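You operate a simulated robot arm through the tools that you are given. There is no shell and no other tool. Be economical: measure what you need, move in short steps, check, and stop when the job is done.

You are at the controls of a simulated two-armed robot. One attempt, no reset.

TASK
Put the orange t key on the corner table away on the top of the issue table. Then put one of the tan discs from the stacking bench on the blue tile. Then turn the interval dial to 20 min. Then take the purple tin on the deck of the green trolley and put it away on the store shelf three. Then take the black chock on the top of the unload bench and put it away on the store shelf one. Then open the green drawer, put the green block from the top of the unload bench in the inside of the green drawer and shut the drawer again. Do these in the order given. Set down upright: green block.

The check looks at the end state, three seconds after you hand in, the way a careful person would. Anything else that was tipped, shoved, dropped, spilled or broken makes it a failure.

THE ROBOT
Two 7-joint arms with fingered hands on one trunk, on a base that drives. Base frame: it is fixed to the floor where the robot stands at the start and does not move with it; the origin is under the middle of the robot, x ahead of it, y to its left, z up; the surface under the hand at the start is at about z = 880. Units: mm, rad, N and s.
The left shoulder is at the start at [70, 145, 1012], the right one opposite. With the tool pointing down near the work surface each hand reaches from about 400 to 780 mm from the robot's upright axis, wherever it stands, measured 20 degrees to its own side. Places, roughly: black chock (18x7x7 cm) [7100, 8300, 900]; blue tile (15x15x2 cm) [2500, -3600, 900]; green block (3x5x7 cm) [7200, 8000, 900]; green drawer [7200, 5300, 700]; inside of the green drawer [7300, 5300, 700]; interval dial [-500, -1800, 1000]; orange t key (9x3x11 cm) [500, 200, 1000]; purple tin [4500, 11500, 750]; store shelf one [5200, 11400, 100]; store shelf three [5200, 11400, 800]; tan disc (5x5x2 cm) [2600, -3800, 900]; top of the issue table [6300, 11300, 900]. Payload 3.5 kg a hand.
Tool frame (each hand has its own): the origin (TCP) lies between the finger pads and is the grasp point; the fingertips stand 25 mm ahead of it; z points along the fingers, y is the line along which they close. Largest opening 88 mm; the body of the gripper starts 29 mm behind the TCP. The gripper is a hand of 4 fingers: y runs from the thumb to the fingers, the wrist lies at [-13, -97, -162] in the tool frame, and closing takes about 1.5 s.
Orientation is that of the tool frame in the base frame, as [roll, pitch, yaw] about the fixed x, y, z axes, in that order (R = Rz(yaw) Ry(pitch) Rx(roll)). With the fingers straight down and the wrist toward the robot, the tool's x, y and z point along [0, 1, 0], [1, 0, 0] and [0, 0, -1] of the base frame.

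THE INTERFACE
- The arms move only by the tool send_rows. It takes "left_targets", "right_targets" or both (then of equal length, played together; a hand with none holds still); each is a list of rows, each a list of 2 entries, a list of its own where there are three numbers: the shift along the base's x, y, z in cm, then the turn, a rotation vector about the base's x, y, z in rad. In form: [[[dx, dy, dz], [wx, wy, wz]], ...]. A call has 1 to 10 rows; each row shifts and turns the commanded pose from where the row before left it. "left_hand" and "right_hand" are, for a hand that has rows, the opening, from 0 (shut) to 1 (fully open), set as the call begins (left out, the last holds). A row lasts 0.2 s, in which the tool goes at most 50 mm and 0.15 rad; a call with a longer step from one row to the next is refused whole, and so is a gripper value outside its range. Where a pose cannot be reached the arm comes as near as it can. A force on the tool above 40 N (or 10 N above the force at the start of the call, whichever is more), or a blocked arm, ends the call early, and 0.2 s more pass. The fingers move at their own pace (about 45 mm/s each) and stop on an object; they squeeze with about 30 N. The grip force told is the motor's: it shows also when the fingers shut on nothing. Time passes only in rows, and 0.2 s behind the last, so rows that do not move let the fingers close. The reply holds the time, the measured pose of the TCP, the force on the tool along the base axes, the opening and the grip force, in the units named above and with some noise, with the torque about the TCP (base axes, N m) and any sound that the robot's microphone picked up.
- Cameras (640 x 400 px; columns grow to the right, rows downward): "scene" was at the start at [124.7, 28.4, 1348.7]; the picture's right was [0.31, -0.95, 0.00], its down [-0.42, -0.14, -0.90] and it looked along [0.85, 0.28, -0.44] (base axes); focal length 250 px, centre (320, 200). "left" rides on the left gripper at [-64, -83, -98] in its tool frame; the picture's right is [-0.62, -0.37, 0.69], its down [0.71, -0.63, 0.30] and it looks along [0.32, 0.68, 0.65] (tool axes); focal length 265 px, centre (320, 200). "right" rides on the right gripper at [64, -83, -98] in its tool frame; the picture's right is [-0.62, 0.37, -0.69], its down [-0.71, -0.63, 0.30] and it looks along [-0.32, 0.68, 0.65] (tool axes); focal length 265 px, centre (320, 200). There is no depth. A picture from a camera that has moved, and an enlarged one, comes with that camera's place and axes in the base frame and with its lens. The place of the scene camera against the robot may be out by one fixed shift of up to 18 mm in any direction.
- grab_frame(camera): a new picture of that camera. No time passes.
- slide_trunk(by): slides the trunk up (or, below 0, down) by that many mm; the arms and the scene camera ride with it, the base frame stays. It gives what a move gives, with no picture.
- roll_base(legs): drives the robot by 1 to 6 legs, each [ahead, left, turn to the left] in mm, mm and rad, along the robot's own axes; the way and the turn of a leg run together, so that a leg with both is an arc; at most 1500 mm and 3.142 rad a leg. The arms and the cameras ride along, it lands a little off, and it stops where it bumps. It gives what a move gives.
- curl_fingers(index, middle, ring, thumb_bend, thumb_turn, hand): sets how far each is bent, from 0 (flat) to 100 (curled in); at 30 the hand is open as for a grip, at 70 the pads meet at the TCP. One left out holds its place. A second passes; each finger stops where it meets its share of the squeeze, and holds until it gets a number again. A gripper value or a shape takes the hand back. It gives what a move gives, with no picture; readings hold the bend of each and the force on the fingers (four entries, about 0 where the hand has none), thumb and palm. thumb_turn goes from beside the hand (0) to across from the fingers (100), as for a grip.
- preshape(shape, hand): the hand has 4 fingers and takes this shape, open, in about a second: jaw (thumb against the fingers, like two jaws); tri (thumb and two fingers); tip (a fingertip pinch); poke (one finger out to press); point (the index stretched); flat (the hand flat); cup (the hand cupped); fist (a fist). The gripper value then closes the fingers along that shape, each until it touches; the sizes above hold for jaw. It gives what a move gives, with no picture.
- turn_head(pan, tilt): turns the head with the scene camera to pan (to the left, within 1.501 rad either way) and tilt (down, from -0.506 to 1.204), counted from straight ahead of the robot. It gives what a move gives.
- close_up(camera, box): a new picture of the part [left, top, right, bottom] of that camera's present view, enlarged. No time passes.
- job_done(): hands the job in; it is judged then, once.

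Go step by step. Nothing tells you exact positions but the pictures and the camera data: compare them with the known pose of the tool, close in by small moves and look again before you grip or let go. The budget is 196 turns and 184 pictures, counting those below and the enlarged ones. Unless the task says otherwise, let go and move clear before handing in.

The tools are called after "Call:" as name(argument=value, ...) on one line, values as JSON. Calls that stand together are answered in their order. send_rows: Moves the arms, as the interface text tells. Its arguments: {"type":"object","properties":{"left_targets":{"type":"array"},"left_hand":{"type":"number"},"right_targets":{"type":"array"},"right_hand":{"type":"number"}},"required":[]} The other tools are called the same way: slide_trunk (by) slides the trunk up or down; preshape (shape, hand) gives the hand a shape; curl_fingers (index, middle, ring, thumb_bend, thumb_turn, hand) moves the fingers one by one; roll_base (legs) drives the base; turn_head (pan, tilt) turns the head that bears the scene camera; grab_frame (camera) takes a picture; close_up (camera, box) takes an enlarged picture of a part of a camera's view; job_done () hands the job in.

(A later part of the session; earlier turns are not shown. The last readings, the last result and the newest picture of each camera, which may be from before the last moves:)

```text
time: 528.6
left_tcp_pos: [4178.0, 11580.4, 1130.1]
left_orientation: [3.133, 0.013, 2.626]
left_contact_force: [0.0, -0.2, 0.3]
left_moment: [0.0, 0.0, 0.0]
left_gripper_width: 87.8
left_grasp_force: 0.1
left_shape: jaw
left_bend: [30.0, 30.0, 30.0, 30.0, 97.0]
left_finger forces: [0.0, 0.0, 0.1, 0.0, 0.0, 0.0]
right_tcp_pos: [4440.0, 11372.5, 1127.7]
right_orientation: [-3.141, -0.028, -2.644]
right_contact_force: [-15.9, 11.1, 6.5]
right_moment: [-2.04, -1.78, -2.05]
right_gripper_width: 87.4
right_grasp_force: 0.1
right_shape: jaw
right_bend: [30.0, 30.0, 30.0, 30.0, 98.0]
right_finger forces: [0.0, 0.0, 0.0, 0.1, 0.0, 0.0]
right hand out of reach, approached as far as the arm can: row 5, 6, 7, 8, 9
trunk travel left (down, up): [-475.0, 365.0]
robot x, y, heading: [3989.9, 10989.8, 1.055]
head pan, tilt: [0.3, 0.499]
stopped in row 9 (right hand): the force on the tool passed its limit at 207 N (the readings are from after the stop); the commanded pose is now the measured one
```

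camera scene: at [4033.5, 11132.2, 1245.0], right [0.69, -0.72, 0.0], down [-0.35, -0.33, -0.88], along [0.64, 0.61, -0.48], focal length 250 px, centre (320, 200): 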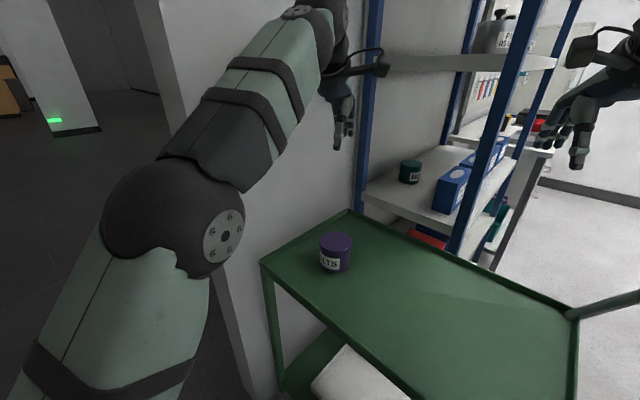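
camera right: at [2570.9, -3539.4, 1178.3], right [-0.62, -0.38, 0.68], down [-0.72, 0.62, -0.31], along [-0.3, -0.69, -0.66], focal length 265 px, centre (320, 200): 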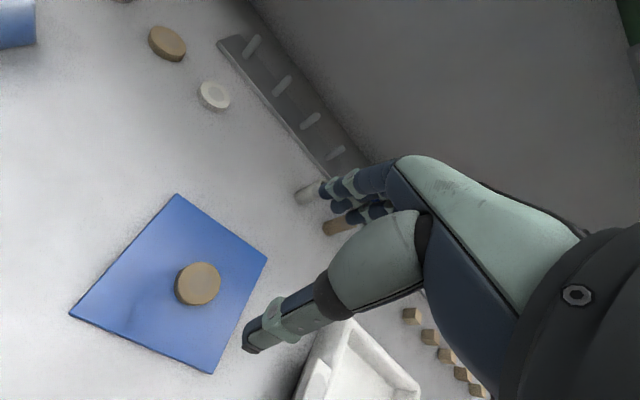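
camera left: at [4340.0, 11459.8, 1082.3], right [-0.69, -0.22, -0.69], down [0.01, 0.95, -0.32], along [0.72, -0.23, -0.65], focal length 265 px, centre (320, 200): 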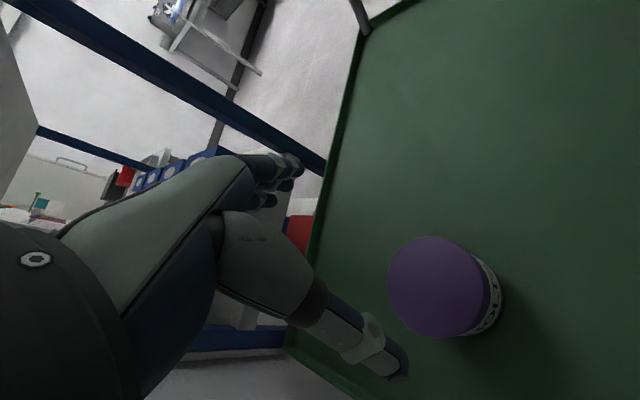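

Call:
turn_head(pan=-0.5, tilt=0.6)

Call:
grab_frame(camera="scene")

```text
time: 529.7
left_tcp_pos: [4177.7, 11577.8, 1130.6]
left_orientation: [3.13, 0.014, 2.624]
left_contact_force: [0.0, -0.2, -0.2]
left_moment: [-0.01, 0.01, 0.02]
left_gripper_width: 88.0
left_grasp_force: 0.0
left_shape: jaw
left_bend: [30.0, 30.0, 30.0, 30.0, 97.0]
left_finger forces: [0.1, 0.0, 0.0, 0.0, 0.0, 0.1]
right_tcp_pos: [4441.1, 11369.6, 1128.1]
right_orientation: [-3.139, -0.03, -2.642]
right_contact_force: [-26.6, 17.3, 5.5]
right_moment: [-2.63, -2.92, -3.34]
right_gripper_width: 87.9
right_grasp_force: 0.1
right_shape: jaw
right_bend: [30.0, 30.0, 30.0, 30.0, 98.0]
right_finger forces: [0.0, 0.0, 0.0, 0.1, 0.0, 0.0]
trunk travel left (down, up): [-475.0, 365.0]
robot x, y, heading: [3988.5, 10989.1, 1.06]
head pan, tilt: [-0.499, 0.6]
```

```text
51 pictures are left
camera scene: at [4076.3, 11079.5, 1235.9], right [0.53, -0.85, 0.0], down [-0.48, -0.3, -0.83], along [0.7, 0.44, -0.56], focal length 250 px, centre (320, 200)
```

scene: 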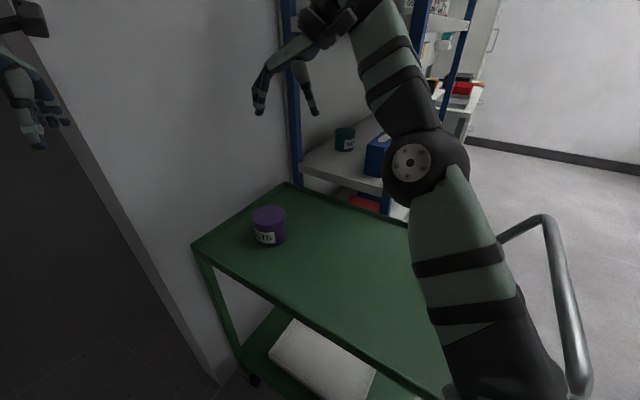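

Call:
send_rows(right_targets=[[[0, 0, 0], [0, 0, -0.15]], [[0, 0, 0], [0, 0, -0.15]], [[0, 0, 0], [0, 0, -0.15]], [[-2, 1, 0], [0, 0, -0.15]], [[-3, 2, 0], [0, 0, 0]], [[-3, 2, 0], [0, 0, 0]]])

Call:
roll_base(legs=[[0, 0, -0.13]])

Call:
send_rows(right_targets=[[[0, 0, 0], [0, 0, 0.15]], [[0, 0, 0], [0, 0, 0.15]], [[0, 0, 0], [0, 0, 0.15]], [[0, 0, 0], [0, 0, 0.15]], [[0, 0, 0], [0, 0, 0.15]], [[0, 0, 0], [0, 0, 0.15]], [[0, 0, 0], [0, 0, 0.15]], [[0, 0, 0], [0, 0, 0.15]]])

```text
time: 531.1
left_tcp_pos: [4176.2, 11578.1, 1131.7]
left_orientation: [3.132, 0.014, 2.627]
left_contact_force: [1.7, 0.0, 0.7]
left_moment: [0.0, -0.01, 0.03]
left_gripper_width: 87.9
left_grasp_force: 0.0
left_shape: jaw
left_bend: [30.0, 30.0, 30.0, 30.0, 97.0]
left_finger forces: [0.1, 0.1, 0.0, 0.1, 0.0, 0.0]
right_tcp_pos: [4360.4, 11420.4, 1127.9]
right_orientation: [-3.14, -0.026, 3.042]
right_contact_force: [0.6, 0.7, -0.1]
right_moment: [-0.01, 0.0, 0.01]
right_gripper_width: 87.5
right_grasp_force: 0.0
right_shape: jaw
right_bend: [30.0, 30.0, 30.0, 30.0, 98.0]
right_finger forces: [0.0, 0.0, 0.0, 0.1, 0.0, 0.1]
trunk travel left (down, up): [-475.0, 365.0]
robot x, y, heading: [3985.2, 10990.5, 1.063]
head pan, tilt: [-0.499, 0.6]
```

```text
time: 532.1
left_tcp_pos: [4251.7, 11549.2, 1130.2]
left_orientation: [3.13, 0.015, 2.494]
left_contact_force: [0.4, 0.2, 0.5]
left_moment: [0.0, -0.01, -0.03]
left_gripper_width: 88.0
left_grasp_force: 0.0
left_shape: jaw
left_bend: [30.0, 30.0, 30.0, 30.0, 97.0]
left_finger forces: [0.0, 0.0, 0.0, 0.1, 0.1, 0.0]
right_tcp_pos: [4414.4, 11367.3, 1126.7]
right_orientation: [-3.14, -0.026, 2.915]
right_contact_force: [-0.2, -0.5, 0.0]
right_moment: [0.01, 0.03, 0.03]
right_gripper_width: 87.6
right_grasp_force: 0.1
right_shape: jaw
right_bend: [30.0, 30.0, 30.0, 30.0, 98.0]
right_finger forces: [0.0, 0.0, 0.0, 0.0, 0.1, 0.1]
trunk travel left (down, up): [-475.0, 365.0]
robot x, y, heading: [3991.1, 10988.6, 0.926]
head pan, tilt: [-0.499, 0.6]
```

```text
time: 533.4
left_tcp_pos: [4251.3, 11549.3, 1131.3]
left_orientation: [3.13, 0.012, 2.498]
left_contact_force: [-0.9, 0.2, 0.6]
left_moment: [0.01, 0.0, 0.0]
left_gripper_width: 88.3
left_grasp_force: 0.1
left_shape: jaw
left_bend: [30.0, 30.0, 30.0, 30.0, 97.0]
left_finger forces: [0.0, 0.1, 0.1, 0.0, 0.1, 0.0]
right_tcp_pos: [4407.4, 11364.4, 1122.4]
right_orientation: [3.131, -0.036, -2.601]
right_contact_force: [-18.9, 10.3, 5.8]
right_moment: [-1.81, -2.1, -2.35]
right_gripper_width: 87.9
right_grasp_force: 0.1
right_shape: jaw
right_bend: [30.0, 30.0, 30.0, 30.0, 98.0]
right_finger forces: [0.0, 0.0, 0.1, 0.0, 0.0, 0.0]
right hand out of reach, approached as far as the arm can: row 5, 6
trunk travel left (down, up): [-475.0, 365.0]
robot x, y, heading: [3995.3, 10990.7, 0.933]
head pan, tilt: [-0.499, 0.6]
stopped in row 6 (right hand): the force on the tool passed its limit at 120 N (the readings are from after the stop); the commanded pose is now the measured one
```

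Call:
send_rows(right_targets=[[[0, 0, 0], [0, 0, -0.15]], [[0, 0, 0], [0, 0, -0.15]], [[0, 0, -4], [0, 0, -0.1]], [[1.5, 1.5, -4], [0, 0, 0]], [[1.5, 1.5, -4], [0, 0, 0]], [[0, 0, -3], [0, 0, 0]], [[0, 0, 0], [0, 0, 0.15]], [[0, 0, 0], [0, 0, 0.15]], [[0, 0, 0], [0, 0, 0.15]], [[0, 0, 0], [0, 0, 0.15]]])

Call:
send_rows(right_targets=[[[0, 0, 0], [0, 0, 0.15]], [[0, 0, 0], [0, 0, 0.15]], [[0, 0, 0], [0, 0, 0.15]], [[0, 0, 0], [0, 0, 0.12]], [[0, 0, 0], [0, 0, 0]]])

Call:
grab_frame(camera="right")

```text
time: 535.6
left_tcp_pos: [4252.2, 11550.0, 1129.1]
left_orientation: [3.133, 0.014, 2.497]
left_contact_force: [0.7, -0.6, 0.8]
left_moment: [0.03, 0.0, 0.02]
left_gripper_width: 88.0
left_grasp_force: 0.0
left_shape: jaw
left_bend: [30.0, 30.0, 30.0, 30.0, 97.0]
left_finger forces: [0.0, 0.1, 0.1, 0.0, 0.0, 0.0]
right_tcp_pos: [4438.2, 11396.8, 971.3]
right_orientation: [3.131, -0.032, -2.395]
right_contact_force: [0.2, 0.5, -0.2]
right_moment: [-0.03, 0.05, -0.02]
right_gripper_width: 87.6
right_grasp_force: 0.1
right_shape: jaw
right_bend: [30.0, 30.0, 30.0, 30.0, 98.0]
right_finger forces: [0.0, 0.0, 0.1, 0.0, 0.0, 0.0]
trunk travel left (down, up): [-475.0, 365.0]
robot x, y, heading: [3989.4, 10988.0, 0.927]
head pan, tilt: [-0.499, 0.6]
```

```text
time: 536.0
left_tcp_pos: [4251.6, 11551.6, 1129.8]
left_orientation: [3.134, 0.014, 2.496]
left_contact_force: [0.3, 0.3, -0.9]
left_moment: [-0.03, 0.01, -0.02]
left_gripper_width: 88.2
left_grasp_force: 0.0
left_shape: jaw
left_bend: [30.0, 30.0, 30.0, 30.0, 97.0]
left_finger forces: [0.0, 0.0, 0.0, 0.1, 0.0, 0.0]
right_tcp_pos: [4438.0, 11400.8, 972.5]
right_orientation: [3.113, -0.035, -2.32]
right_contact_force: [-19.3, 20.7, -11.6]
right_moment: [-0.91, -1.76, -1.68]
right_gripper_width: 87.6
right_grasp_force: 0.0
right_shape: jaw
right_bend: [30.0, 30.0, 30.0, 30.0, 98.0]
right_finger forces: [0.0, 0.0, 0.0, 0.1, 0.0, 0.0]
right hand out of reach, approached as far as the arm can: row 2
trunk travel left (down, up): [-475.0, 365.0]
robot x, y, heading: [3993.0, 10988.1, 0.933]
head pan, tilt: [-0.499, 0.6]
stopped in row 2 (right hand): the force on the tool passed its limit at 241 N (the readings are from after the stop); the commanded pose is now the measured one
```

```text
50 pictures are left
camera right: at [4459.6, 11297.9, 1071.2], right [0.18, 0.71, 0.68], down [0.93, 0.09, -0.35], along [-0.31, 0.7, -0.64], focal length 265 px, centre (320, 200)
```

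right: 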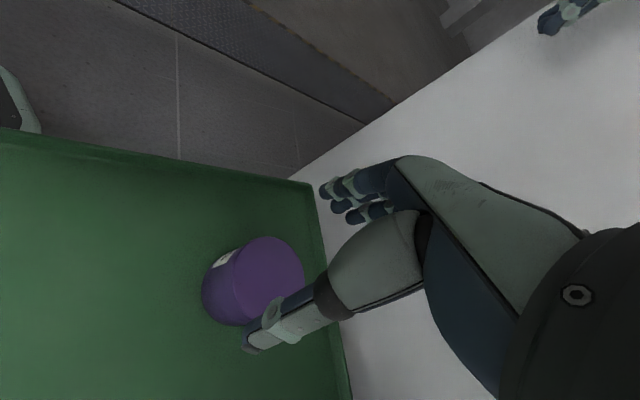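

Call:
send_rows(right_targets=[[[0, 0, 0], [0, 0, -0.12]], [[0, 0, 0], [0.096, -0.072, 0]], [[0, 0, 0], [0.096, -0.072, 0]], [[0, 0, 0], [0.096, -0.072, 0]], [[0, 0, 0], [0.096, -0.072, 0]], [[0, 0, 0], [0.096, -0.072, 0]], [[0, 0, 0], [0, 0, 0]]])

Call:
grab_frame(camera="right")

```text
time: 537.6
left_tcp_pos: [4252.7, 11550.4, 1130.8]
left_orientation: [3.131, 0.015, 2.495]
left_contact_force: [-0.7, -0.1, -0.1]
left_moment: [-0.02, 0.03, 0.01]
left_gripper_width: 88.1
left_grasp_force: 0.0
left_shape: jaw
left_bend: [30.0, 30.0, 30.0, 30.0, 97.0]
left_finger forces: [0.0, 0.0, 0.0, 0.0, 0.1, 0.0]
right_tcp_pos: [4437.9, 11399.5, 974.4]
right_orientation: [2.967, 0.553, -2.476]
right_contact_force: [0.3, -0.2, 0.5]
right_moment: [0.0, 0.02, -0.02]
right_gripper_width: 87.8
right_grasp_force: 0.0
right_shape: jaw
right_bend: [30.0, 30.0, 30.0, 30.0, 98.0]
right_finger forces: [0.0, 0.0, 0.0, 0.1, 0.1, 0.0]
trunk travel left (down, up): [-475.0, 365.0]
robot x, y, heading: [3988.2, 10988.8, 0.926]
head pan, tilt: [-0.499, 0.6]
```

```text
49 pictures are left
camera right: at [4422.7, 11260.8, 1010.2], right [-0.04, 0.28, 0.96], down [1.0, 0.06, 0.03], along [-0.05, 0.96, -0.28], focal length 265 px, centre (320, 200)
```

right: 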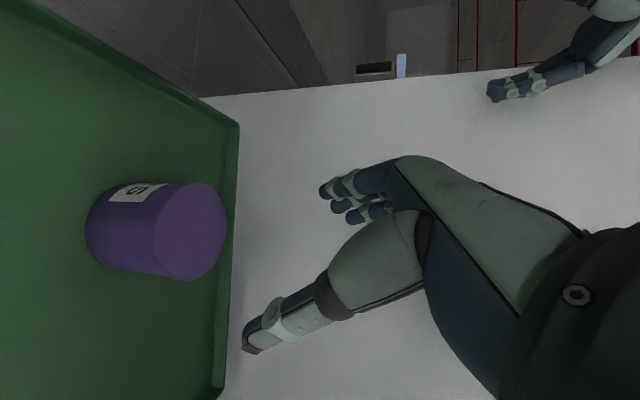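

The tilted right-hand pose works. I'll align over the tin with fingers wide and descend.

Call:
curl_fingers(hand="right", index=14, middle=14, ring=14, thumb_bend=14, thumb_turn=100)

Call:
send_rows(right_targets=[[[0.1, 2.9, 0], [0, 0, 0]], [[0.2, 2.9, 0], [0, 0, 0]], [[0, 0, -4], [0, 0, 0]], [[0, 0, -3.5], [0, 0, 0]], [[0, 0, 0], [0, 0, 0]]])

Call:
grab_frame(camera="right")

```text
time: 538.6
left_tcp_pos: [4251.5, 11549.3, 1130.2]
left_orientation: [3.13, 0.012, 2.495]
left_contact_force: [-0.9, -0.1, 0.7]
left_moment: [-0.02, 0.01, -0.01]
left_gripper_width: 88.0
left_grasp_force: 0.1
left_shape: jaw
left_bend: [30.0, 30.0, 30.0, 30.0, 97.0]
left_finger forces: [0.0, 0.1, 0.0, 0.0, 0.1, 0.0]
right_tcp_pos: [4437.7, 11400.1, 973.7]
right_orientation: [2.967, 0.55, -2.477]
right_contact_force: [0.2, 0.0, -0.3]
right_moment: [0.0, -0.03, 0.02]
right_gripper_width: 113.9
right_grasp_force: 0.0
right_shape: fingers
right_bend: [14.0, 14.0, 14.0, 14.0, 96.0]
right_finger forces: [0.1, 0.0, 0.0, 0.0, 0.0, 0.1]
trunk travel left (down, up): [-475.0, 365.0]
robot x, y, heading: [3988.3, 10988.1, 0.928]
head pan, tilt: [-0.499, 0.6]
```

```text
time: 539.8
left_tcp_pos: [4252.1, 11549.1, 1132.2]
left_orientation: [3.132, 0.016, 2.496]
left_contact_force: [0.0, 0.0, 0.0]
left_moment: [0.0, 0.04, 0.01]
left_gripper_width: 87.9
left_grasp_force: 0.0
left_shape: jaw
left_bend: [30.0, 30.0, 30.0, 30.0, 97.0]
left_finger forces: [0.0, 0.0, 0.0, 0.0, 0.0, 0.1]
right_tcp_pos: [4439.8, 11458.6, 899.6]
right_orientation: [2.968, 0.549, -2.476]
right_contact_force: [-0.4, 0.3, 0.3]
right_moment: [0.02, 0.01, 0.02]
right_gripper_width: 113.9
right_grasp_force: 0.0
right_shape: fingers
right_bend: [14.0, 14.0, 14.0, 14.0, 96.0]
right_finger forces: [0.0, 0.0, 0.0, 0.0, 0.0, 0.0]
trunk travel left (down, up): [-475.0, 365.0]
robot x, y, heading: [3990.2, 10990.5, 0.929]
head pan, tilt: [-0.499, 0.6]
```

```text
48 pictures are left
camera right: at [4423.8, 11319.0, 935.5], right [-0.04, 0.28, 0.96], down [1.0, 0.06, 0.03], along [-0.05, 0.96, -0.28], focal length 265 px, centre (320, 200)
```

right: 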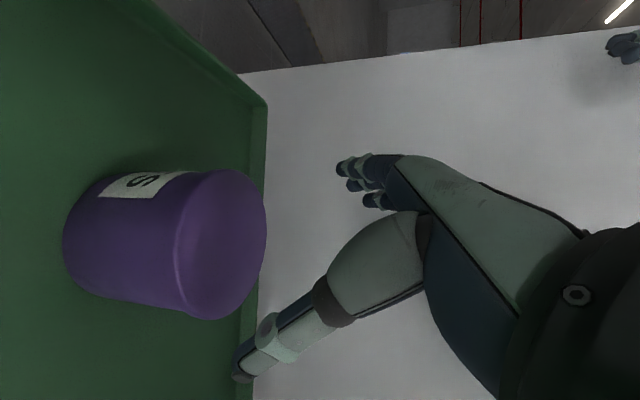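

Call:
send_rows(right_targets=[[[0.5, 0.3, -2], [0, 0, 0]], [[0, 0, -2.5], [0, 0, 0]], [[0, 0, -2.5], [0, 0, 0]], [[0, 0, -1.3], [0, 0, 0]], [[0, 0, 0], [0, 0, 0]]])

Call:
grab_frame(camera="right")

```text
time: 540.9
left_tcp_pos: [4251.6, 11545.4, 1132.6]
left_orientation: [3.129, 0.014, 2.494]
left_contact_force: [-0.4, 0.9, 0.2]
left_moment: [-0.02, -0.05, 0.04]
left_gripper_width: 87.9
left_grasp_force: 0.1
left_shape: jaw
left_bend: [30.0, 30.0, 30.0, 30.0, 97.0]
left_finger forces: [0.0, 0.0, 0.1, 0.0, 0.0, 0.0]
right_tcp_pos: [4448.2, 11460.8, 835.1]
right_orientation: [2.947, 0.583, -2.489]
right_contact_force: [-2.6, -11.3, 27.1]
right_moment: [-0.91, -0.41, -0.28]
right_gripper_width: 115.3
right_grasp_force: 13.1
right_shape: fingers
right_bend: [14.0, 14.0, 14.0, 13.0, 99.0]
right_finger forces: [0.0, 0.1, 0.0, 0.0, 26.1, 0.0]
trunk travel left (down, up): [-475.0, 365.0]
robot x, y, heading: [3988.6, 10986.8, 0.928]
head pan, tilt: [-0.499, 0.6]
stopped in row 5 (right hand): the force on the tool passed its limit at 44 N (the readings are from after the stop); the commanded pose is now the measured one
```

```text
47 pictures are left
camera right: at [4431.4, 11321.5, 866.1], right [-0.05, 0.24, 0.97], down [1.0, 0.06, 0.04], along [-0.05, 0.97, -0.25], focal length 265 px, centre (320, 200)
```

right: 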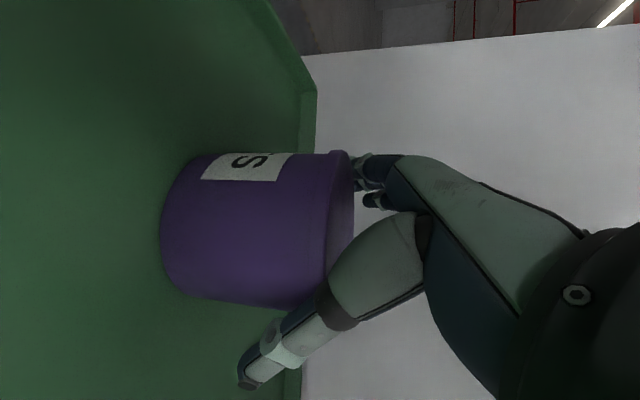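

Call:
send_rows(right_targets=[[[-0.3, -0.2, 1.2], [0, 0, 0]], [[0, 0, 0], [0, 0, 0]]])

Call:
curl_fingers(hand="right", index=22, middle=22, ring=22, thumb_bend=26)

Call:
send_rows(right_targets=[[[0, 0, -1.2], [0, 0, 0]], [[0, 0, -0.8], [0, 0, 0]], [[0, 0, -0.6], [0, 0, 0]], [[0, 0, 0], [0, 0, 0]]])

```text
time: 541.5
left_tcp_pos: [4253.4, 11548.7, 1130.5]
left_orientation: [3.131, 0.014, 2.496]
left_contact_force: [-0.4, 0.1, -0.2]
left_moment: [-0.01, -0.01, -0.02]
left_gripper_width: 88.1
left_grasp_force: 0.0
left_shape: jaw
left_bend: [30.0, 30.0, 30.0, 30.0, 97.0]
left_finger forces: [0.0, 0.1, 0.0, 0.0, 0.0, 0.0]
right_tcp_pos: [4444.4, 11460.3, 837.7]
right_orientation: [2.958, 0.567, -2.482]
right_contact_force: [2.4, -1.8, 0.3]
right_moment: [-0.04, 0.02, 0.03]
right_gripper_width: 115.7
right_grasp_force: 1.1
right_shape: fingers
right_bend: [14.0, 14.0, 14.0, 13.0, 97.0]
right_finger forces: [0.1, 0.0, 0.0, 0.0, 3.1, 0.0]
trunk travel left (down, up): [-475.0, 365.0]
robot x, y, heading: [3987.2, 10987.6, 0.928]
head pan, tilt: [-0.499, 0.6]
```

```text
time: 542.5
left_tcp_pos: [4252.3, 11548.3, 1131.4]
left_orientation: [3.131, 0.014, 2.496]
left_contact_force: [1.0, -0.6, -0.8]
left_moment: [-0.04, 0.02, 0.01]
left_gripper_width: 88.3
left_grasp_force: 0.1
left_shape: jaw
left_bend: [30.0, 30.0, 30.0, 30.0, 97.0]
left_finger forces: [0.1, 0.1, 0.0, 0.1, 0.0, 0.0]
right_tcp_pos: [4443.9, 11461.2, 838.3]
right_orientation: [2.955, 0.567, -2.484]
right_contact_force: [1.2, -1.9, 0.3]
right_moment: [0.1, 0.03, -0.02]
right_gripper_width: 101.3
right_grasp_force: 2.4
right_shape: fingers
right_bend: [21.0, 22.0, 22.0, 24.0, 97.0]
right_finger forces: [1.3, 0.0, 0.0, 0.1, 3.0, 0.1]
trunk travel left (down, up): [-475.0, 365.0]
robot x, y, heading: [3991.9, 10988.9, 0.932]
head pan, tilt: [-0.499, 0.6]
```

```text
time: 543.3
left_tcp_pos: [4251.5, 11546.7, 1132.6]
left_orientation: [3.128, 0.014, 2.492]
left_contact_force: [-1.1, -0.1, 0.1]
left_moment: [0.0, 0.0, 0.03]
left_gripper_width: 88.1
left_grasp_force: 0.0
left_shape: jaw
left_bend: [30.0, 30.0, 30.0, 30.0, 97.0]
left_finger forces: [0.0, 0.0, 0.0, 0.0, 0.0, 0.0]
right_tcp_pos: [4445.6, 11461.0, 829.1]
right_orientation: [2.931, 0.594, -2.495]
right_contact_force: [-0.8, -7.3, 22.4]
right_moment: [0.49, 0.82, 0.26]
right_gripper_width: 111.5
right_grasp_force: 16.4
right_shape: fingers
right_bend: [15.0, 22.0, 22.0, 25.0, 97.0]
right_finger forces: [21.9, 0.0, 0.1, 0.1, 10.6, 0.0]
trunk travel left (down, up): [-475.0, 365.0]
robot x, y, heading: [3990.9, 10989.6, 0.929]
head pan, tilt: [-0.499, 0.6]
stopped in row 4 (right hand): the force on the tool passed its limit at 41 N (the readings are from after the stop); the commanded pose is now the measured one
```

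Call:
send_rows(right_targets=[[[0, 0, 0.2], [0, 0, 0]], [[0, 0, 0], [0, 0, 0]], [[0, 0, 0], [0, 0, 0]], [[0, 0, 0], [0, 0, 0]], [[0, 0, 0], [0, 0, 0]], [[0, 0, 0], [0, 0, 0]], [[0, 0, 0], [0, 0, 0]], [[0, 0, 0], [0, 0, 0]]], right_hand=0)

Call:
send_rows(right_targets=[[[0, 0, 0.5], [0, 0, 0]], [[0, 0, 1], [0, 0, 0]], [[0, 0, 2], [0, 0, 0]], [[0, 0, 0], [0, 0, 0]]])

Call:
grab_frame(camera="right")

```text
time: 545.1
left_tcp_pos: [4251.1, 11545.8, 1132.4]
left_orientation: [3.128, 0.014, 2.494]
left_contact_force: [0.2, -0.8, 0.9]
left_moment: [0.01, -0.01, 0.02]
left_gripper_width: 88.2
left_grasp_force: 0.1
left_shape: jaw
left_bend: [30.0, 30.0, 30.0, 30.0, 97.0]
left_finger forces: [0.0, 0.0, 0.0, 0.1, 0.0, 0.0]
right_tcp_pos: [4444.0, 11459.5, 827.2]
right_orientation: [2.936, 0.589, -2.493]
right_contact_force: [-3.1, 0.5, 23.1]
right_moment: [0.92, 0.7, 0.11]
right_gripper_width: 62.3
right_grasp_force: 29.9
right_shape: jaw
right_bend: [17.0, 35.0, 35.0, 56.0, 98.0]
right_finger forces: [52.6, 13.4, 5.1, 0.0, 61.4, 0.1]
trunk travel left (down, up): [-475.0, 365.0]
robot x, y, heading: [3992.6, 10986.0, 0.922]
head pan, tilt: [-0.499, 0.6]
```

```text
time: 546.1
left_tcp_pos: [4254.5, 11548.6, 1129.0]
left_orientation: [3.131, 0.014, 2.494]
left_contact_force: [0.9, 0.4, -0.3]
left_moment: [-0.02, -0.01, -0.01]
left_gripper_width: 87.9
left_grasp_force: 0.2
left_shape: jaw
left_bend: [30.0, 30.0, 30.0, 30.0, 97.0]
left_finger forces: [0.0, 0.0, 0.0, 0.0, 0.1, 0.1]
right_tcp_pos: [4446.7, 11462.0, 856.4]
right_orientation: [2.947, 0.576, -2.489]
right_contact_force: [-0.1, -0.1, -7.6]
right_moment: [0.01, -0.03, -0.01]
right_gripper_width: 62.4
right_grasp_force: 30.1
right_shape: jaw
right_bend: [17.0, 36.0, 36.0, 55.0, 98.0]
right_finger forces: [47.6, 15.6, 4.9, 0.0, 67.4, 0.0]
trunk travel left (down, up): [-475.0, 365.0]
robot x, y, heading: [3989.4, 10989.4, 0.929]
head pan, tilt: [-0.499, 0.6]
```

```text
46 pictures are left
camera right: at [4430.2, 11322.3, 887.6], right [-0.05, 0.25, 0.97], down [1.0, 0.06, 0.04], along [-0.05, 0.97, -0.25], focal length 265 px, centre (320, 200)
```

right: 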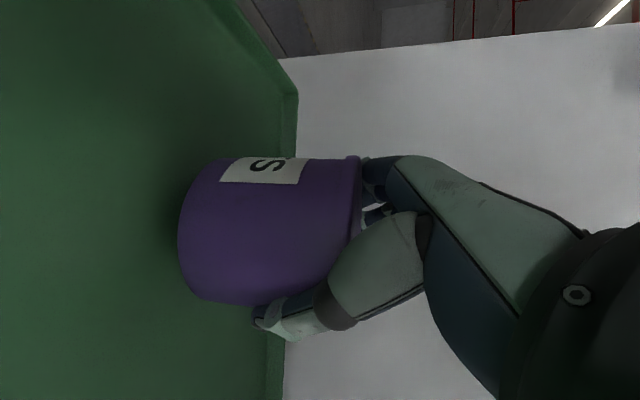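

The tin is held with the tilted right hand. I'll raise the trunk, back out and go in front of the shelf.

Call:
slide_trunk(by=240)

Call:
roll_base(legs=[[-563, -480, 0], [0, 0, 0.645], [0, -1110, 0]])

Call:
turn_head(pan=-0.1, tilt=0.45)

Call:
grab_frame(camera="scene")

```text
time: 548.6
left_tcp_pos: [4254.2, 11549.5, 1368.5]
left_orientation: [3.134, 0.014, 2.493]
left_contact_force: [-0.6, -0.4, -0.1]
left_moment: [0.0, -0.06, 0.02]
left_gripper_width: 87.9
left_grasp_force: 0.1
left_shape: jaw
left_bend: [30.0, 30.0, 30.0, 30.0, 97.0]
left_finger forces: [0.0, 0.0, 0.1, 0.1, 0.0, 0.0]
right_tcp_pos: [4445.9, 11461.6, 1097.5]
right_orientation: [2.944, 0.579, -2.491]
right_contact_force: [-0.2, 0.6, -7.0]
right_moment: [0.03, -0.02, -0.02]
right_gripper_width: 62.5
right_grasp_force: 29.9
right_shape: jaw
right_bend: [17.0, 36.0, 36.0, 55.0, 98.0]
right_finger forces: [47.3, 15.6, 5.0, 0.0, 67.3, 0.0]
trunk travel left (down, up): [-715.0, 125.0]
robot x, y, heading: [3991.2, 10989.7, 0.924]
head pan, tilt: [-0.499, 0.6]
```

```text
time: 559.7
left_tcp_pos: [5022.3, 10849.4, 1370.7]
left_orientation: [3.133, 0.014, 3.136]
left_contact_force: [0.2, 0.1, -0.1]
left_moment: [-0.04, 0.0, -0.03]
left_gripper_width: 87.8
left_grasp_force: 0.1
left_shape: jaw
left_bend: [30.0, 30.0, 30.0, 30.0, 97.0]
left_finger forces: [0.0, 0.0, 0.1, 0.1, 0.0, 0.1]
right_tcp_pos: [5228.3, 10894.1, 1098.4]
right_orientation: [2.944, 0.578, -1.848]
right_contact_force: [-0.4, 0.2, -6.5]
right_moment: [0.02, -0.02, -0.01]
right_gripper_width: 62.2
right_grasp_force: 29.2
right_shape: jaw
right_bend: [18.0, 36.0, 36.0, 55.0, 98.0]
right_finger forces: [47.2, 15.8, 5.0, 0.0, 66.8, 0.1]
trunk travel left (down, up): [-715.0, 125.0]
robot x, y, heading: [5147.4, 10242.6, 1.571]
head pan, tilt: [-0.499, 0.6]
```

```text
time: 560.5
left_tcp_pos: [5023.5, 10848.6, 1369.6]
left_orientation: [3.131, 0.015, 3.135]
left_contact_force: [-0.4, -0.7, 0.0]
left_moment: [-0.02, -0.01, -0.01]
left_gripper_width: 87.9
left_grasp_force: 0.0
left_shape: jaw
left_bend: [30.0, 30.0, 30.0, 30.0, 97.0]
left_finger forces: [0.0, 0.1, 0.0, 0.0, 0.0, 0.0]
right_tcp_pos: [5229.1, 10895.4, 1098.0]
right_orientation: [2.943, 0.581, -1.85]
right_contact_force: [1.3, 0.9, -6.5]
right_moment: [0.0, -0.02, 0.02]
right_gripper_width: 62.2
right_grasp_force: 29.8
right_shape: jaw
right_bend: [18.0, 36.0, 36.0, 55.0, 98.0]
right_finger forces: [47.2, 15.8, 5.1, 0.1, 66.9, 0.0]
trunk travel left (down, up): [-715.0, 125.0]
robot x, y, heading: [5146.9, 10238.4, 1.568]
head pan, tilt: [-0.099, 0.45]
```

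```text
45 pictures are left
camera scene: at [5143.8, 10384.5, 1489.3], right [0.99, -0.1, 0.0], down [-0.04, -0.43, -0.9], along [0.09, 0.89, -0.44], focal length 250 px, centre (320, 200)
```

scene: 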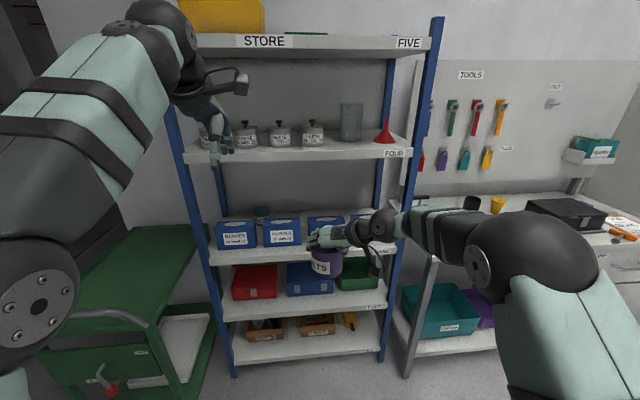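

I'll move the left hand out to the side before entering the shelf.

Call:
send_rows(left_targets=[[[-3.5, -2.6, -1.5], [0, 0, 0]], [[-3.5, -2.6, -1.5], [0, 0, 0]], [[-3.5, -2.6, -1.5], [0, 0, 0]], [[-3.5, -2.6, -1.5], [0, 0, 0]], [[-3.5, -2.6, -1.5], [0, 0, 0]], [[-3.5, -2.6, -1.5], [0, 0, 0]], [[-3.5, -2.6, -1.5], [0, 0, 0]], [[-3.5, -2.6, -1.5], [0, 0, 0]], [[-3.5, -2.6, -1.5], [0, 0, 0]]])

Call:
roll_base(legs=[[300, 0, 0]])

Call:
turn_head(pan=-0.1, tilt=0.6)

Call:
grab_frame(camera="scene")

```text
time: 562.5
left_tcp_pos: [4714.9, 10691.2, 1220.1]
left_orientation: [3.134, 0.014, 3.135]
left_contact_force: [-0.2, -0.2, 0.0]
left_moment: [-0.02, -0.01, 0.01]
left_gripper_width: 87.8
left_grasp_force: 0.0
left_shape: jaw
left_bend: [30.0, 30.0, 30.0, 30.0, 97.0]
left_finger forces: [0.0, 0.0, 0.0, 0.1, 0.0, 0.0]
left hand out of reach, approached as far as the arm can: row 7, 8, 9
right_tcp_pos: [5226.7, 10893.0, 1097.8]
right_orientation: [2.945, 0.578, -1.846]
right_contact_force: [0.6, 0.4, -5.9]
right_moment: [0.02, 0.0, 0.01]
right_gripper_width: 62.2
right_grasp_force: 30.0
right_shape: jaw
right_bend: [18.0, 36.0, 36.0, 55.0, 98.0]
right_finger forces: [46.9, 16.0, 5.1, 0.1, 66.5, 0.0]
trunk travel left (down, up): [-715.0, 125.0]
robot x, y, heading: [5145.5, 10243.6, 1.565]
head pan, tilt: [-0.099, 0.45]
```

```text
time: 564.6
left_tcp_pos: [4716.3, 10987.8, 1222.2]
left_orientation: [3.132, 0.013, 3.136]
left_contact_force: [0.4, -0.5, -0.1]
left_moment: [-0.04, -0.01, -0.02]
left_gripper_width: 87.9
left_grasp_force: 0.1
left_shape: jaw
left_bend: [30.0, 30.0, 30.0, 30.0, 97.0]
left_finger forces: [0.0, 0.0, 0.0, 0.0, 0.1, 0.0]
right_tcp_pos: [5229.4, 11191.6, 1099.2]
right_orientation: [2.945, 0.58, -1.844]
right_contact_force: [0.5, 0.5, -6.7]
right_moment: [0.02, 0.02, -0.03]
right_gripper_width: 62.2
right_grasp_force: 30.0
right_shape: jaw
right_bend: [18.0, 36.0, 36.0, 55.0, 98.0]
right_finger forces: [46.7, 15.8, 5.2, 0.0, 66.6, 0.0]
trunk travel left (down, up): [-715.0, 125.0]
robot x, y, heading: [5148.8, 10539.6, 1.574]
head pan, tilt: [-0.099, 0.45]
```

```text
time: 565.3
left_tcp_pos: [4716.9, 10990.5, 1222.7]
left_orientation: [3.134, 0.015, 3.135]
left_contact_force: [0.8, -0.3, 0.4]
left_moment: [0.0, -0.04, 0.01]
left_gripper_width: 88.0
left_grasp_force: 0.1
left_shape: jaw
left_bend: [30.0, 30.0, 30.0, 30.0, 97.0]
left_finger forces: [0.0, 0.0, 0.1, 0.0, 0.1, 0.0]
right_tcp_pos: [5229.2, 11192.4, 1096.3]
right_orientation: [2.942, 0.577, -1.846]
right_contact_force: [0.4, -0.8, -6.2]
right_moment: [0.03, -0.01, 0.01]
right_gripper_width: 62.1
right_grasp_force: 29.9
right_shape: jaw
right_bend: [18.0, 36.0, 36.0, 55.0, 98.0]
right_finger forces: [46.8, 15.9, 5.1, 0.0, 66.6, 0.1]
trunk travel left (down, up): [-715.0, 125.0]
robot x, y, heading: [5148.5, 10541.4, 1.569]
head pan, tilt: [-0.099, 0.6]
```

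```text
44 pictures are left
camera scene: at [5143.2, 10680.0, 1475.8], right [0.99, -0.1, 0.0], down [-0.06, -0.56, -0.82], along [0.08, 0.82, -0.57], focal length 250 px, centre (320, 200)
```

scene: 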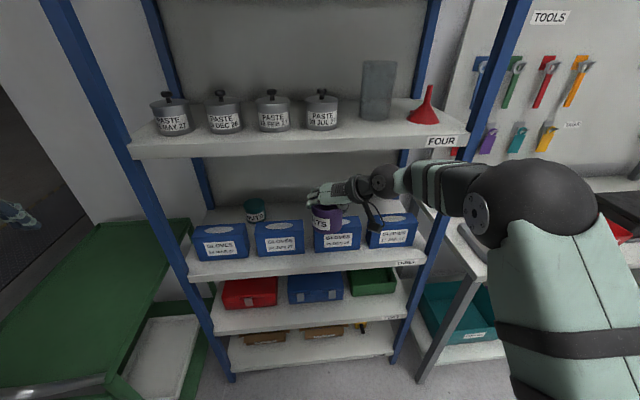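

I'll tilt the tin hand further to pass under shelf four and over the gloves boxes.

Call:
send_rows(right_targets=[[[0, 0, 0], [0.13, 0, 0]], [[0, 0, 0], [0.13, 0, 0]], [[0, 0, 0], [0.13, 0, 0]], [[0, 0, -2], [0, 0, 0]], [[0, 0, -2.2], [0, 0, 0]], [[0, 0, 0], [0, 0, 0]]])

Call:
grab_frame(camera="right")

Call:
close_up(camera="scene", box=[180, 120, 460, 295])

```text
time: 566.7
left_tcp_pos: [4716.9, 10988.1, 1222.3]
left_orientation: [3.132, 0.014, 3.136]
left_contact_force: [0.7, -0.7, 0.8]
left_moment: [-0.01, -0.01, 0.02]
left_gripper_width: 88.0
left_grasp_force: 0.1
left_shape: jaw
left_bend: [30.0, 30.0, 30.0, 30.0, 97.0]
left_finger forces: [0.0, 0.1, 0.0, 0.0, 0.0, 0.0]
right_tcp_pos: [5228.6, 11191.6, 1054.7]
right_orientation: [2.766, 0.947, -1.971]
right_contact_force: [-0.4, 0.1, -6.8]
right_moment: [-0.01, -0.01, -0.02]
right_gripper_width: 62.0
right_grasp_force: 30.1
right_shape: jaw
right_bend: [18.0, 37.0, 36.0, 55.0, 97.0]
right_finger forces: [46.7, 15.6, 5.2, 0.0, 66.0, 0.1]
trunk travel left (down, up): [-715.0, 125.0]
robot x, y, heading: [5149.2, 10543.4, 1.574]
head pan, tilt: [-0.099, 0.6]
```

```text
43 pictures are left
camera right: at [5298.9, 11067.3, 1037.5], right [-0.19, -0.22, 0.96], down [0.76, 0.58, 0.28], along [-0.62, 0.78, 0.06], focal length 265 px, centre (320, 200)
```

right: 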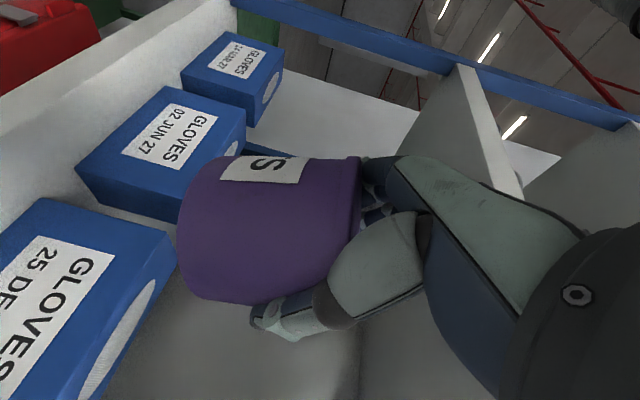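

```text
2.29 times, centred on (320, 208) of scene
camera zoom: at [5143.2, 10678.8, 1475.9], right [0.99, -0.1, 0.0], down [-0.06, -0.56, -0.82], along [0.08, 0.82, -0.57], focal length 570 px, centre (320, 183)
```

zoom: 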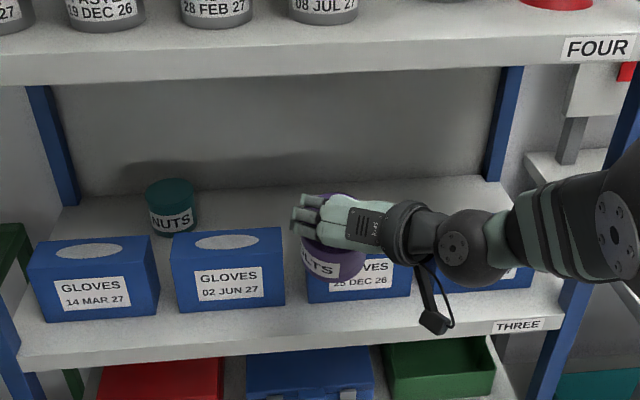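

Call:
send_rows(right_targets=[[[0, 0, 0.8], [0, 0, 0]], [[0, 0, 0], [0, 0, 0]]])

Call:
roll_base(legs=[[190, 0, 0]])

Call:
grab_frame(camera="right")

```text
time: 567.3
left_tcp_pos: [4715.9, 10989.7, 1221.6]
left_orientation: [3.134, 0.013, 3.135]
left_contact_force: [-0.8, -0.8, -0.7]
left_moment: [0.01, 0.01, 0.04]
left_gripper_width: 88.0
left_grasp_force: 0.2
left_shape: jaw
left_bend: [30.0, 30.0, 30.0, 30.0, 97.0]
left_finger forces: [0.0, 0.0, 0.0, 0.0, 0.0, 0.1]
right_tcp_pos: [5227.8, 11192.2, 1064.5]
right_orientation: [2.764, 0.95, -1.974]
right_contact_force: [0.4, 0.5, -5.6]
right_moment: [-0.01, -0.03, -0.01]
right_gripper_width: 61.9
right_grasp_force: 30.1
right_shape: jaw
right_bend: [18.0, 37.0, 36.0, 55.0, 97.0]
right_finger forces: [46.5, 15.8, 5.2, 0.0, 65.9, 0.0]
trunk travel left (down, up): [-715.0, 125.0]
robot x, y, heading: [5146.4, 10538.3, 1.569]
head pan, tilt: [-0.099, 0.6]
```

```text
time: 568.8
left_tcp_pos: [4718.0, 11174.9, 1222.6]
left_orientation: [3.128, 0.013, 3.134]
left_contact_force: [0.0, -0.1, 0.0]
left_moment: [-0.01, 0.01, -0.04]
left_gripper_width: 87.8
left_grasp_force: 0.1
left_shape: jaw
left_bend: [30.0, 30.0, 30.0, 30.0, 97.0]
left_finger forces: [0.0, 0.0, 0.0, 0.0, 0.0, 0.0]
right_tcp_pos: [5230.1, 11376.1, 1064.7]
right_orientation: [2.763, 0.949, -1.975]
right_contact_force: [0.9, -0.9, -6.6]
right_moment: [-0.03, -0.03, 0.02]
right_gripper_width: 61.8
right_grasp_force: 29.6
right_shape: jaw
right_bend: [18.0, 37.0, 36.0, 55.0, 97.0]
right_finger forces: [46.8, 15.8, 5.0, 0.0, 65.9, 0.1]
trunk travel left (down, up): [-715.0, 125.0]
robot x, y, heading: [5151.8, 10724.9, 1.568]
head pan, tilt: [-0.099, 0.6]
```

```text
41 pictures are left
camera right: at [5300.3, 11252.3, 1047.1], right [-0.19, -0.22, 0.96], down [0.76, 0.58, 0.28], along [-0.62, 0.78, 0.06], focal length 265 px, centre (320, 200)
```

right: 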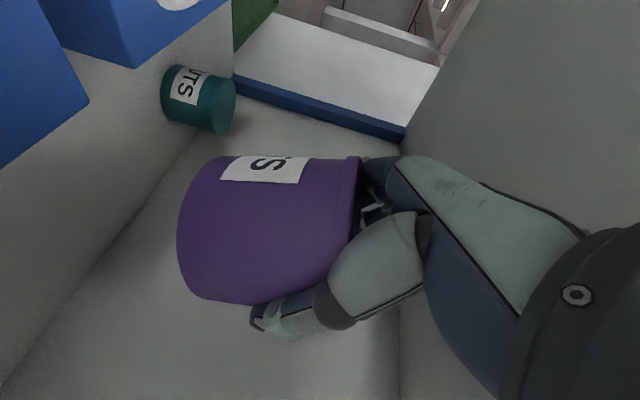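

Call:
send_rows(right_targets=[[[0, 4.2, 0], [0, 0, 0]], [[0, 4.2, 0], [0, 0, 0]], [[0, 4.2, 0], [0, 0, 0]], [[0, 0, -3], [0, 0, 0]], [[0, 0, -3], [0, 0, 0]], [[0, 0, 0], [0, 0, 0]]])

Call:
send_rows(right_targets=[[[0, 0, -1.5], [-0.1, 0, 0]], [[0, 0, -1.5], [-0.1, 0, 0]], [[0, 0, -1.5], [-0.1, 0, 0]], [[0, 0, -1.5], [-0.09, 0, 0]], [[0, 0, 0], [0, 0, 0]]])

Call:
grab_frame(camera="right")

Call:
close_up(camera="scene", box=[180, 120, 460, 295])

```text
time: 570.2
left_tcp_pos: [4717.4, 11184.3, 1218.5]
left_orientation: [3.14, 0.014, 3.135]
left_contact_force: [0.5, -0.2, 0.4]
left_moment: [-0.02, 0.02, 0.01]
left_gripper_width: 88.1
left_grasp_force: 0.0
left_shape: jaw
left_bend: [30.0, 30.0, 30.0, 30.0, 97.0]
left_finger forces: [0.0, 0.0, 0.0, 0.1, 0.0, 0.0]
right_tcp_pos: [5229.3, 11509.4, 996.8]
right_orientation: [2.771, 0.942, -1.971]
right_contact_force: [0.9, 0.9, -7.0]
right_moment: [0.02, 0.02, -0.01]
right_gripper_width: 61.8
right_grasp_force: 29.9
right_shape: jaw
right_bend: [18.0, 37.0, 37.0, 55.0, 97.0]
right_finger forces: [46.2, 16.5, 5.9, 0.0, 65.2, 0.1]
trunk travel left (down, up): [-715.0, 125.0]
robot x, y, heading: [5150.3, 10729.8, 1.567]
head pan, tilt: [-0.099, 0.6]
```

```text
time: 571.4
left_tcp_pos: [4717.2, 11178.1, 1220.8]
left_orientation: [3.134, 0.015, 3.136]
left_contact_force: [0.5, 0.0, 0.3]
left_moment: [-0.02, 0.01, 0.01]
left_gripper_width: 88.1
left_grasp_force: 0.1
left_shape: jaw
left_bend: [30.0, 30.0, 30.0, 30.0, 97.0]
left_finger forces: [0.1, 0.0, 0.1, 0.1, 0.1, 0.1]
right_tcp_pos: [5228.4, 11493.7, 964.1]
right_orientation: [2.908, 0.708, -1.875]
right_contact_force: [-0.3, 0.3, -6.3]
right_moment: [-0.02, -0.05, -0.01]
right_gripper_width: 62.0
right_grasp_force: 30.0
right_shape: jaw
right_bend: [18.0, 37.0, 37.0, 55.0, 97.0]
right_finger forces: [45.5, 15.9, 5.5, 0.0, 63.2, 0.0]
right hand out of reach, approached as far as the arm can: row 3, 4
trunk travel left (down, up): [-715.0, 125.0]
robot x, y, heading: [5143.2, 10727.0, 1.569]
head pan, tilt: [-0.099, 0.6]
```

```text
40 pictures are left
camera right: at [5298.4, 11369.3, 980.6], right [-0.19, 0.04, 0.98], down [0.77, 0.63, 0.13], along [-0.61, 0.78, -0.15], focal length 265 px, centre (320, 200)
```

right: 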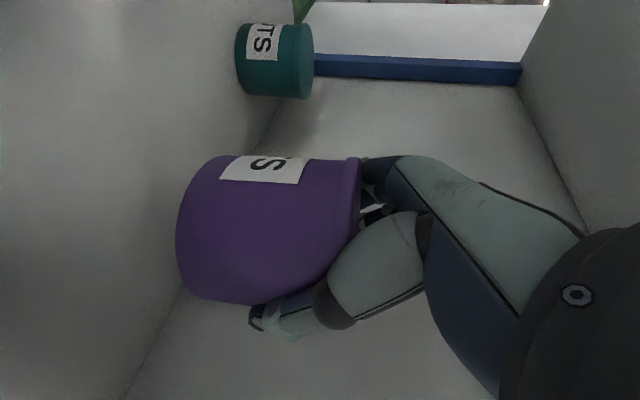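

```text
2.29 times, centred on (320, 208) of scene
camera zoom: at [5143.5, 10867.0, 1475.7], right [0.99, -0.1, 0.0], down [-0.06, -0.56, -0.82], along [0.08, 0.82, -0.57], focal length 570 px, centre (320, 183)
```

zoom: 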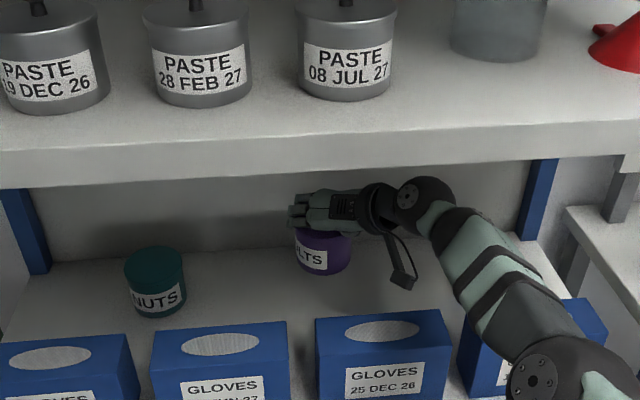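

Call:
send_rows(left_targets=[[[-1.5, -2, 0], [0, 0, 0]], [[-1.5, -2, 0], [0, 0, 0]]], right_targets=[[[0, -1.8, 0.5], [0, 0, 0]], [[0, -1.8, 0.5], [0, 0, 0]]])

Call:
roll_base(legs=[[45, 0, 0]])

Call:
send_rows(right_targets=[[[0, 0, -1.5], [-0.09, 0, 0]], [[0, 0, -1.5], [-0.08, 0, 0]], [[0, 0, -1.5], [0, 0, 0]], [[0, 0, -1], [0, 0, 0]], [[0, 0, 0], [0, 0, 0]]])

Call:
grab_frame(camera="right")

```text
time: 572.0
left_tcp_pos: [4688.3, 11177.1, 1217.5]
left_orientation: [3.133, 0.014, 3.134]
left_contact_force: [0.1, 0.0, 0.2]
left_moment: [-0.01, 0.01, -0.02]
left_gripper_width: 87.8
left_grasp_force: 0.1
left_shape: jaw
left_bend: [30.0, 30.0, 30.0, 30.0, 97.0]
left_finger forces: [0.0, 0.0, 0.1, 0.0, 0.1, 0.0]
left hand out of reach, approached as far as the arm can: row 1, 2
right_tcp_pos: [5227.7, 11456.7, 975.5]
right_orientation: [2.908, 0.677, -1.871]
right_contact_force: [-0.1, -0.7, -7.1]
right_moment: [0.03, 0.01, -0.02]
right_gripper_width: 61.7
right_grasp_force: 29.9
right_shape: jaw
right_bend: [18.0, 37.0, 37.0, 54.0, 97.0]
right_finger forces: [44.3, 15.4, 5.1, 0.0, 59.9, 0.1]
trunk travel left (down, up): [-715.0, 125.0]
robot x, y, heading: [5147.9, 10724.3, 1.57]
head pan, tilt: [-0.099, 0.6]
```

```text
time: 572.9
left_tcp_pos: [4687.9, 11216.1, 1219.5]
left_orientation: [3.126, 0.013, 3.136]
left_contact_force: [0.2, -0.5, 0.3]
left_moment: [0.07, -0.05, -0.01]
left_gripper_width: 88.3
left_grasp_force: 0.0
left_shape: jaw
left_bend: [30.0, 30.0, 30.0, 30.0, 97.0]
left_finger forces: [0.0, 0.1, 0.0, 0.0, 0.0, 0.0]
right_tcp_pos: [5227.3, 11497.7, 979.6]
right_orientation: [2.907, 0.683, -1.872]
right_contact_force: [-0.1, -0.6, -6.5]
right_moment: [0.0, 0.0, -0.01]
right_gripper_width: 61.8
right_grasp_force: 29.7
right_shape: jaw
right_bend: [18.0, 38.0, 37.0, 54.0, 97.0]
right_finger forces: [44.5, 15.3, 5.1, 0.0, 60.0, 0.0]
trunk travel left (down, up): [-715.0, 125.0]
robot x, y, heading: [5149.6, 10769.1, 1.57]
head pan, tilt: [-0.099, 0.6]
```

```text
time: 574.1
left_tcp_pos: [4687.7, 11220.6, 1217.6]
left_orientation: [3.132, 0.013, 3.134]
left_contact_force: [0.2, 0.9, -0.4]
left_moment: [0.0, -0.04, 0.04]
left_gripper_width: 88.2
left_grasp_force: 0.1
left_shape: jaw
left_bend: [30.0, 30.0, 30.0, 30.0, 97.0]
left_finger forces: [0.0, 0.0, 0.0, 0.0, 0.1, 0.0]
right_tcp_pos: [5228.7, 11500.4, 919.6]
right_orientation: [2.964, 0.514, -1.838]
right_contact_force: [0.5, 1.2, -6.6]
right_moment: [0.05, -0.02, 0.02]
right_gripper_width: 62.1
right_grasp_force: 30.0
right_shape: jaw
right_bend: [18.0, 38.0, 37.0, 54.0, 97.0]
right_finger forces: [44.2, 15.3, 5.1, 0.0, 59.5, 0.0]
trunk travel left (down, up): [-715.0, 125.0]
robot x, y, heading: [5147.2, 10767.0, 1.57]
head pan, tilt: [-0.099, 0.6]
```

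```text
38 pictures are left
camera right: at [5299.1, 11380.9, 959.7], right [-0.19, 0.23, 0.95], down [0.76, 0.65, -0.01], along [-0.62, 0.73, -0.3], focal length 265 px, centre (320, 200)
```

right: 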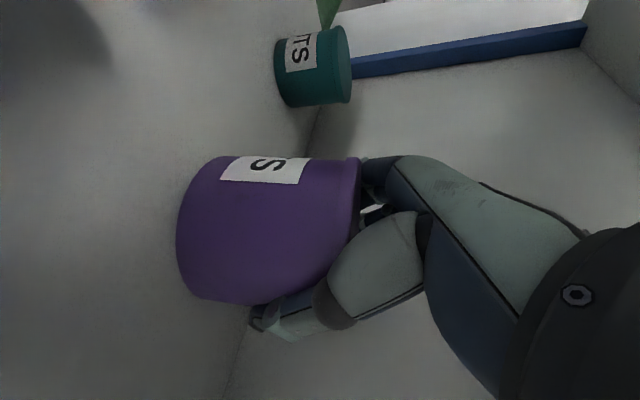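

Call:
send_rows(right_targets=[[[0, 0, -0.8], [0.055, 0, 0]], [[0, 0, -0.5], [0, 0, 0]], [[0, 0, -0.5], [0, 0, 0]], [[0, 0, -0.4], [0, 0, 0]]])

```text
time: 575.1
left_tcp_pos: [4687.3, 11221.2, 1217.4]
left_orientation: [3.133, 0.015, 3.135]
left_contact_force: [0.0, 0.7, -0.8]
left_moment: [-0.03, -0.01, 0.03]
left_gripper_width: 87.7
left_grasp_force: 0.0
left_shape: jaw
left_bend: [30.0, 30.0, 30.0, 30.0, 97.0]
left_finger forces: [0.0, 0.0, 0.1, 0.0, 0.0, 0.1]
right_tcp_pos: [5228.2, 11501.3, 898.3]
right_orientation: [2.949, 0.564, -1.846]
right_contact_force: [-0.1, 0.3, -7.0]
right_moment: [0.03, -0.04, 0.0]
right_gripper_width: 62.2
right_grasp_force: 30.4
right_shape: jaw
right_bend: [18.0, 38.0, 37.0, 54.0, 97.0]
right_finger forces: [44.3, 15.4, 5.1, 0.0, 59.3, 0.0]
trunk travel left (down, up): [-715.0, 125.0]
robot x, y, heading: [5144.6, 10773.2, 1.572]
head pan, tilt: [-0.099, 0.6]
```

Call:
send_rows(right_targets=[[[0, 0, -0.4], [0, 0, 0]], [[0, 0, -0.4], [0, 0, 0]], [[0, 0, -0.3], [0, 0, 0]], [[0, 0, -0.3], [0, 0, 0]]])

Call:
close_up(camera="scene", box=[180, 150, 400, 288])

```text
time: 576.1
left_tcp_pos: [4688.4, 11221.5, 1218.0]
left_orientation: [3.132, 0.016, 3.135]
left_contact_force: [-0.1, 0.0, -0.6]
left_moment: [-0.02, -0.03, -0.03]
left_gripper_width: 88.0
left_grasp_force: 0.1
left_shape: jaw
left_bend: [30.0, 30.0, 30.0, 30.0, 97.0]
left_finger forces: [0.1, 0.0, 0.1, 0.1, 0.0, 0.0]
right_tcp_pos: [5229.3, 11501.9, 883.6]
right_orientation: [2.949, 0.565, -1.844]
right_contact_force: [-0.2, -0.9, -6.6]
right_moment: [0.03, -0.03, 0.03]
right_gripper_width: 62.1
right_grasp_force: 30.1
right_shape: jaw
right_bend: [18.0, 38.0, 37.0, 54.0, 97.0]
right_finger forces: [44.1, 15.4, 5.0, 0.0, 59.1, 0.1]
trunk travel left (down, up): [-715.0, 125.0]
robot x, y, heading: [5145.4, 10773.3, 1.569]
head pan, tilt: [-0.099, 0.6]
```

```text
2.90 times, centred on (290, 219) of scene
camera zoom: at [5143.9, 10910.2, 1475.7], right [0.99, -0.1, 0.0], down [-0.06, -0.56, -0.82], along [0.08, 0.82, -0.57], focal length 723 px, centre (407, 145)
```

zoom: 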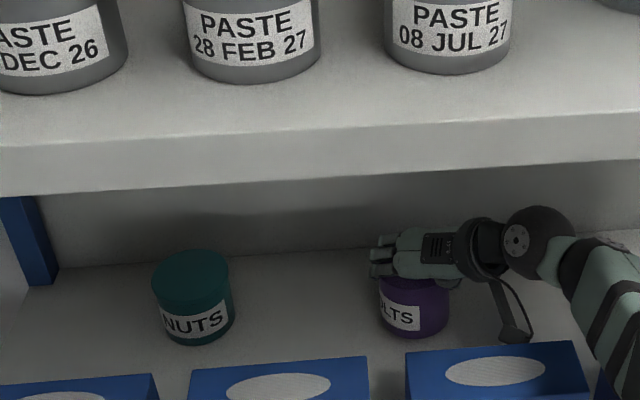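

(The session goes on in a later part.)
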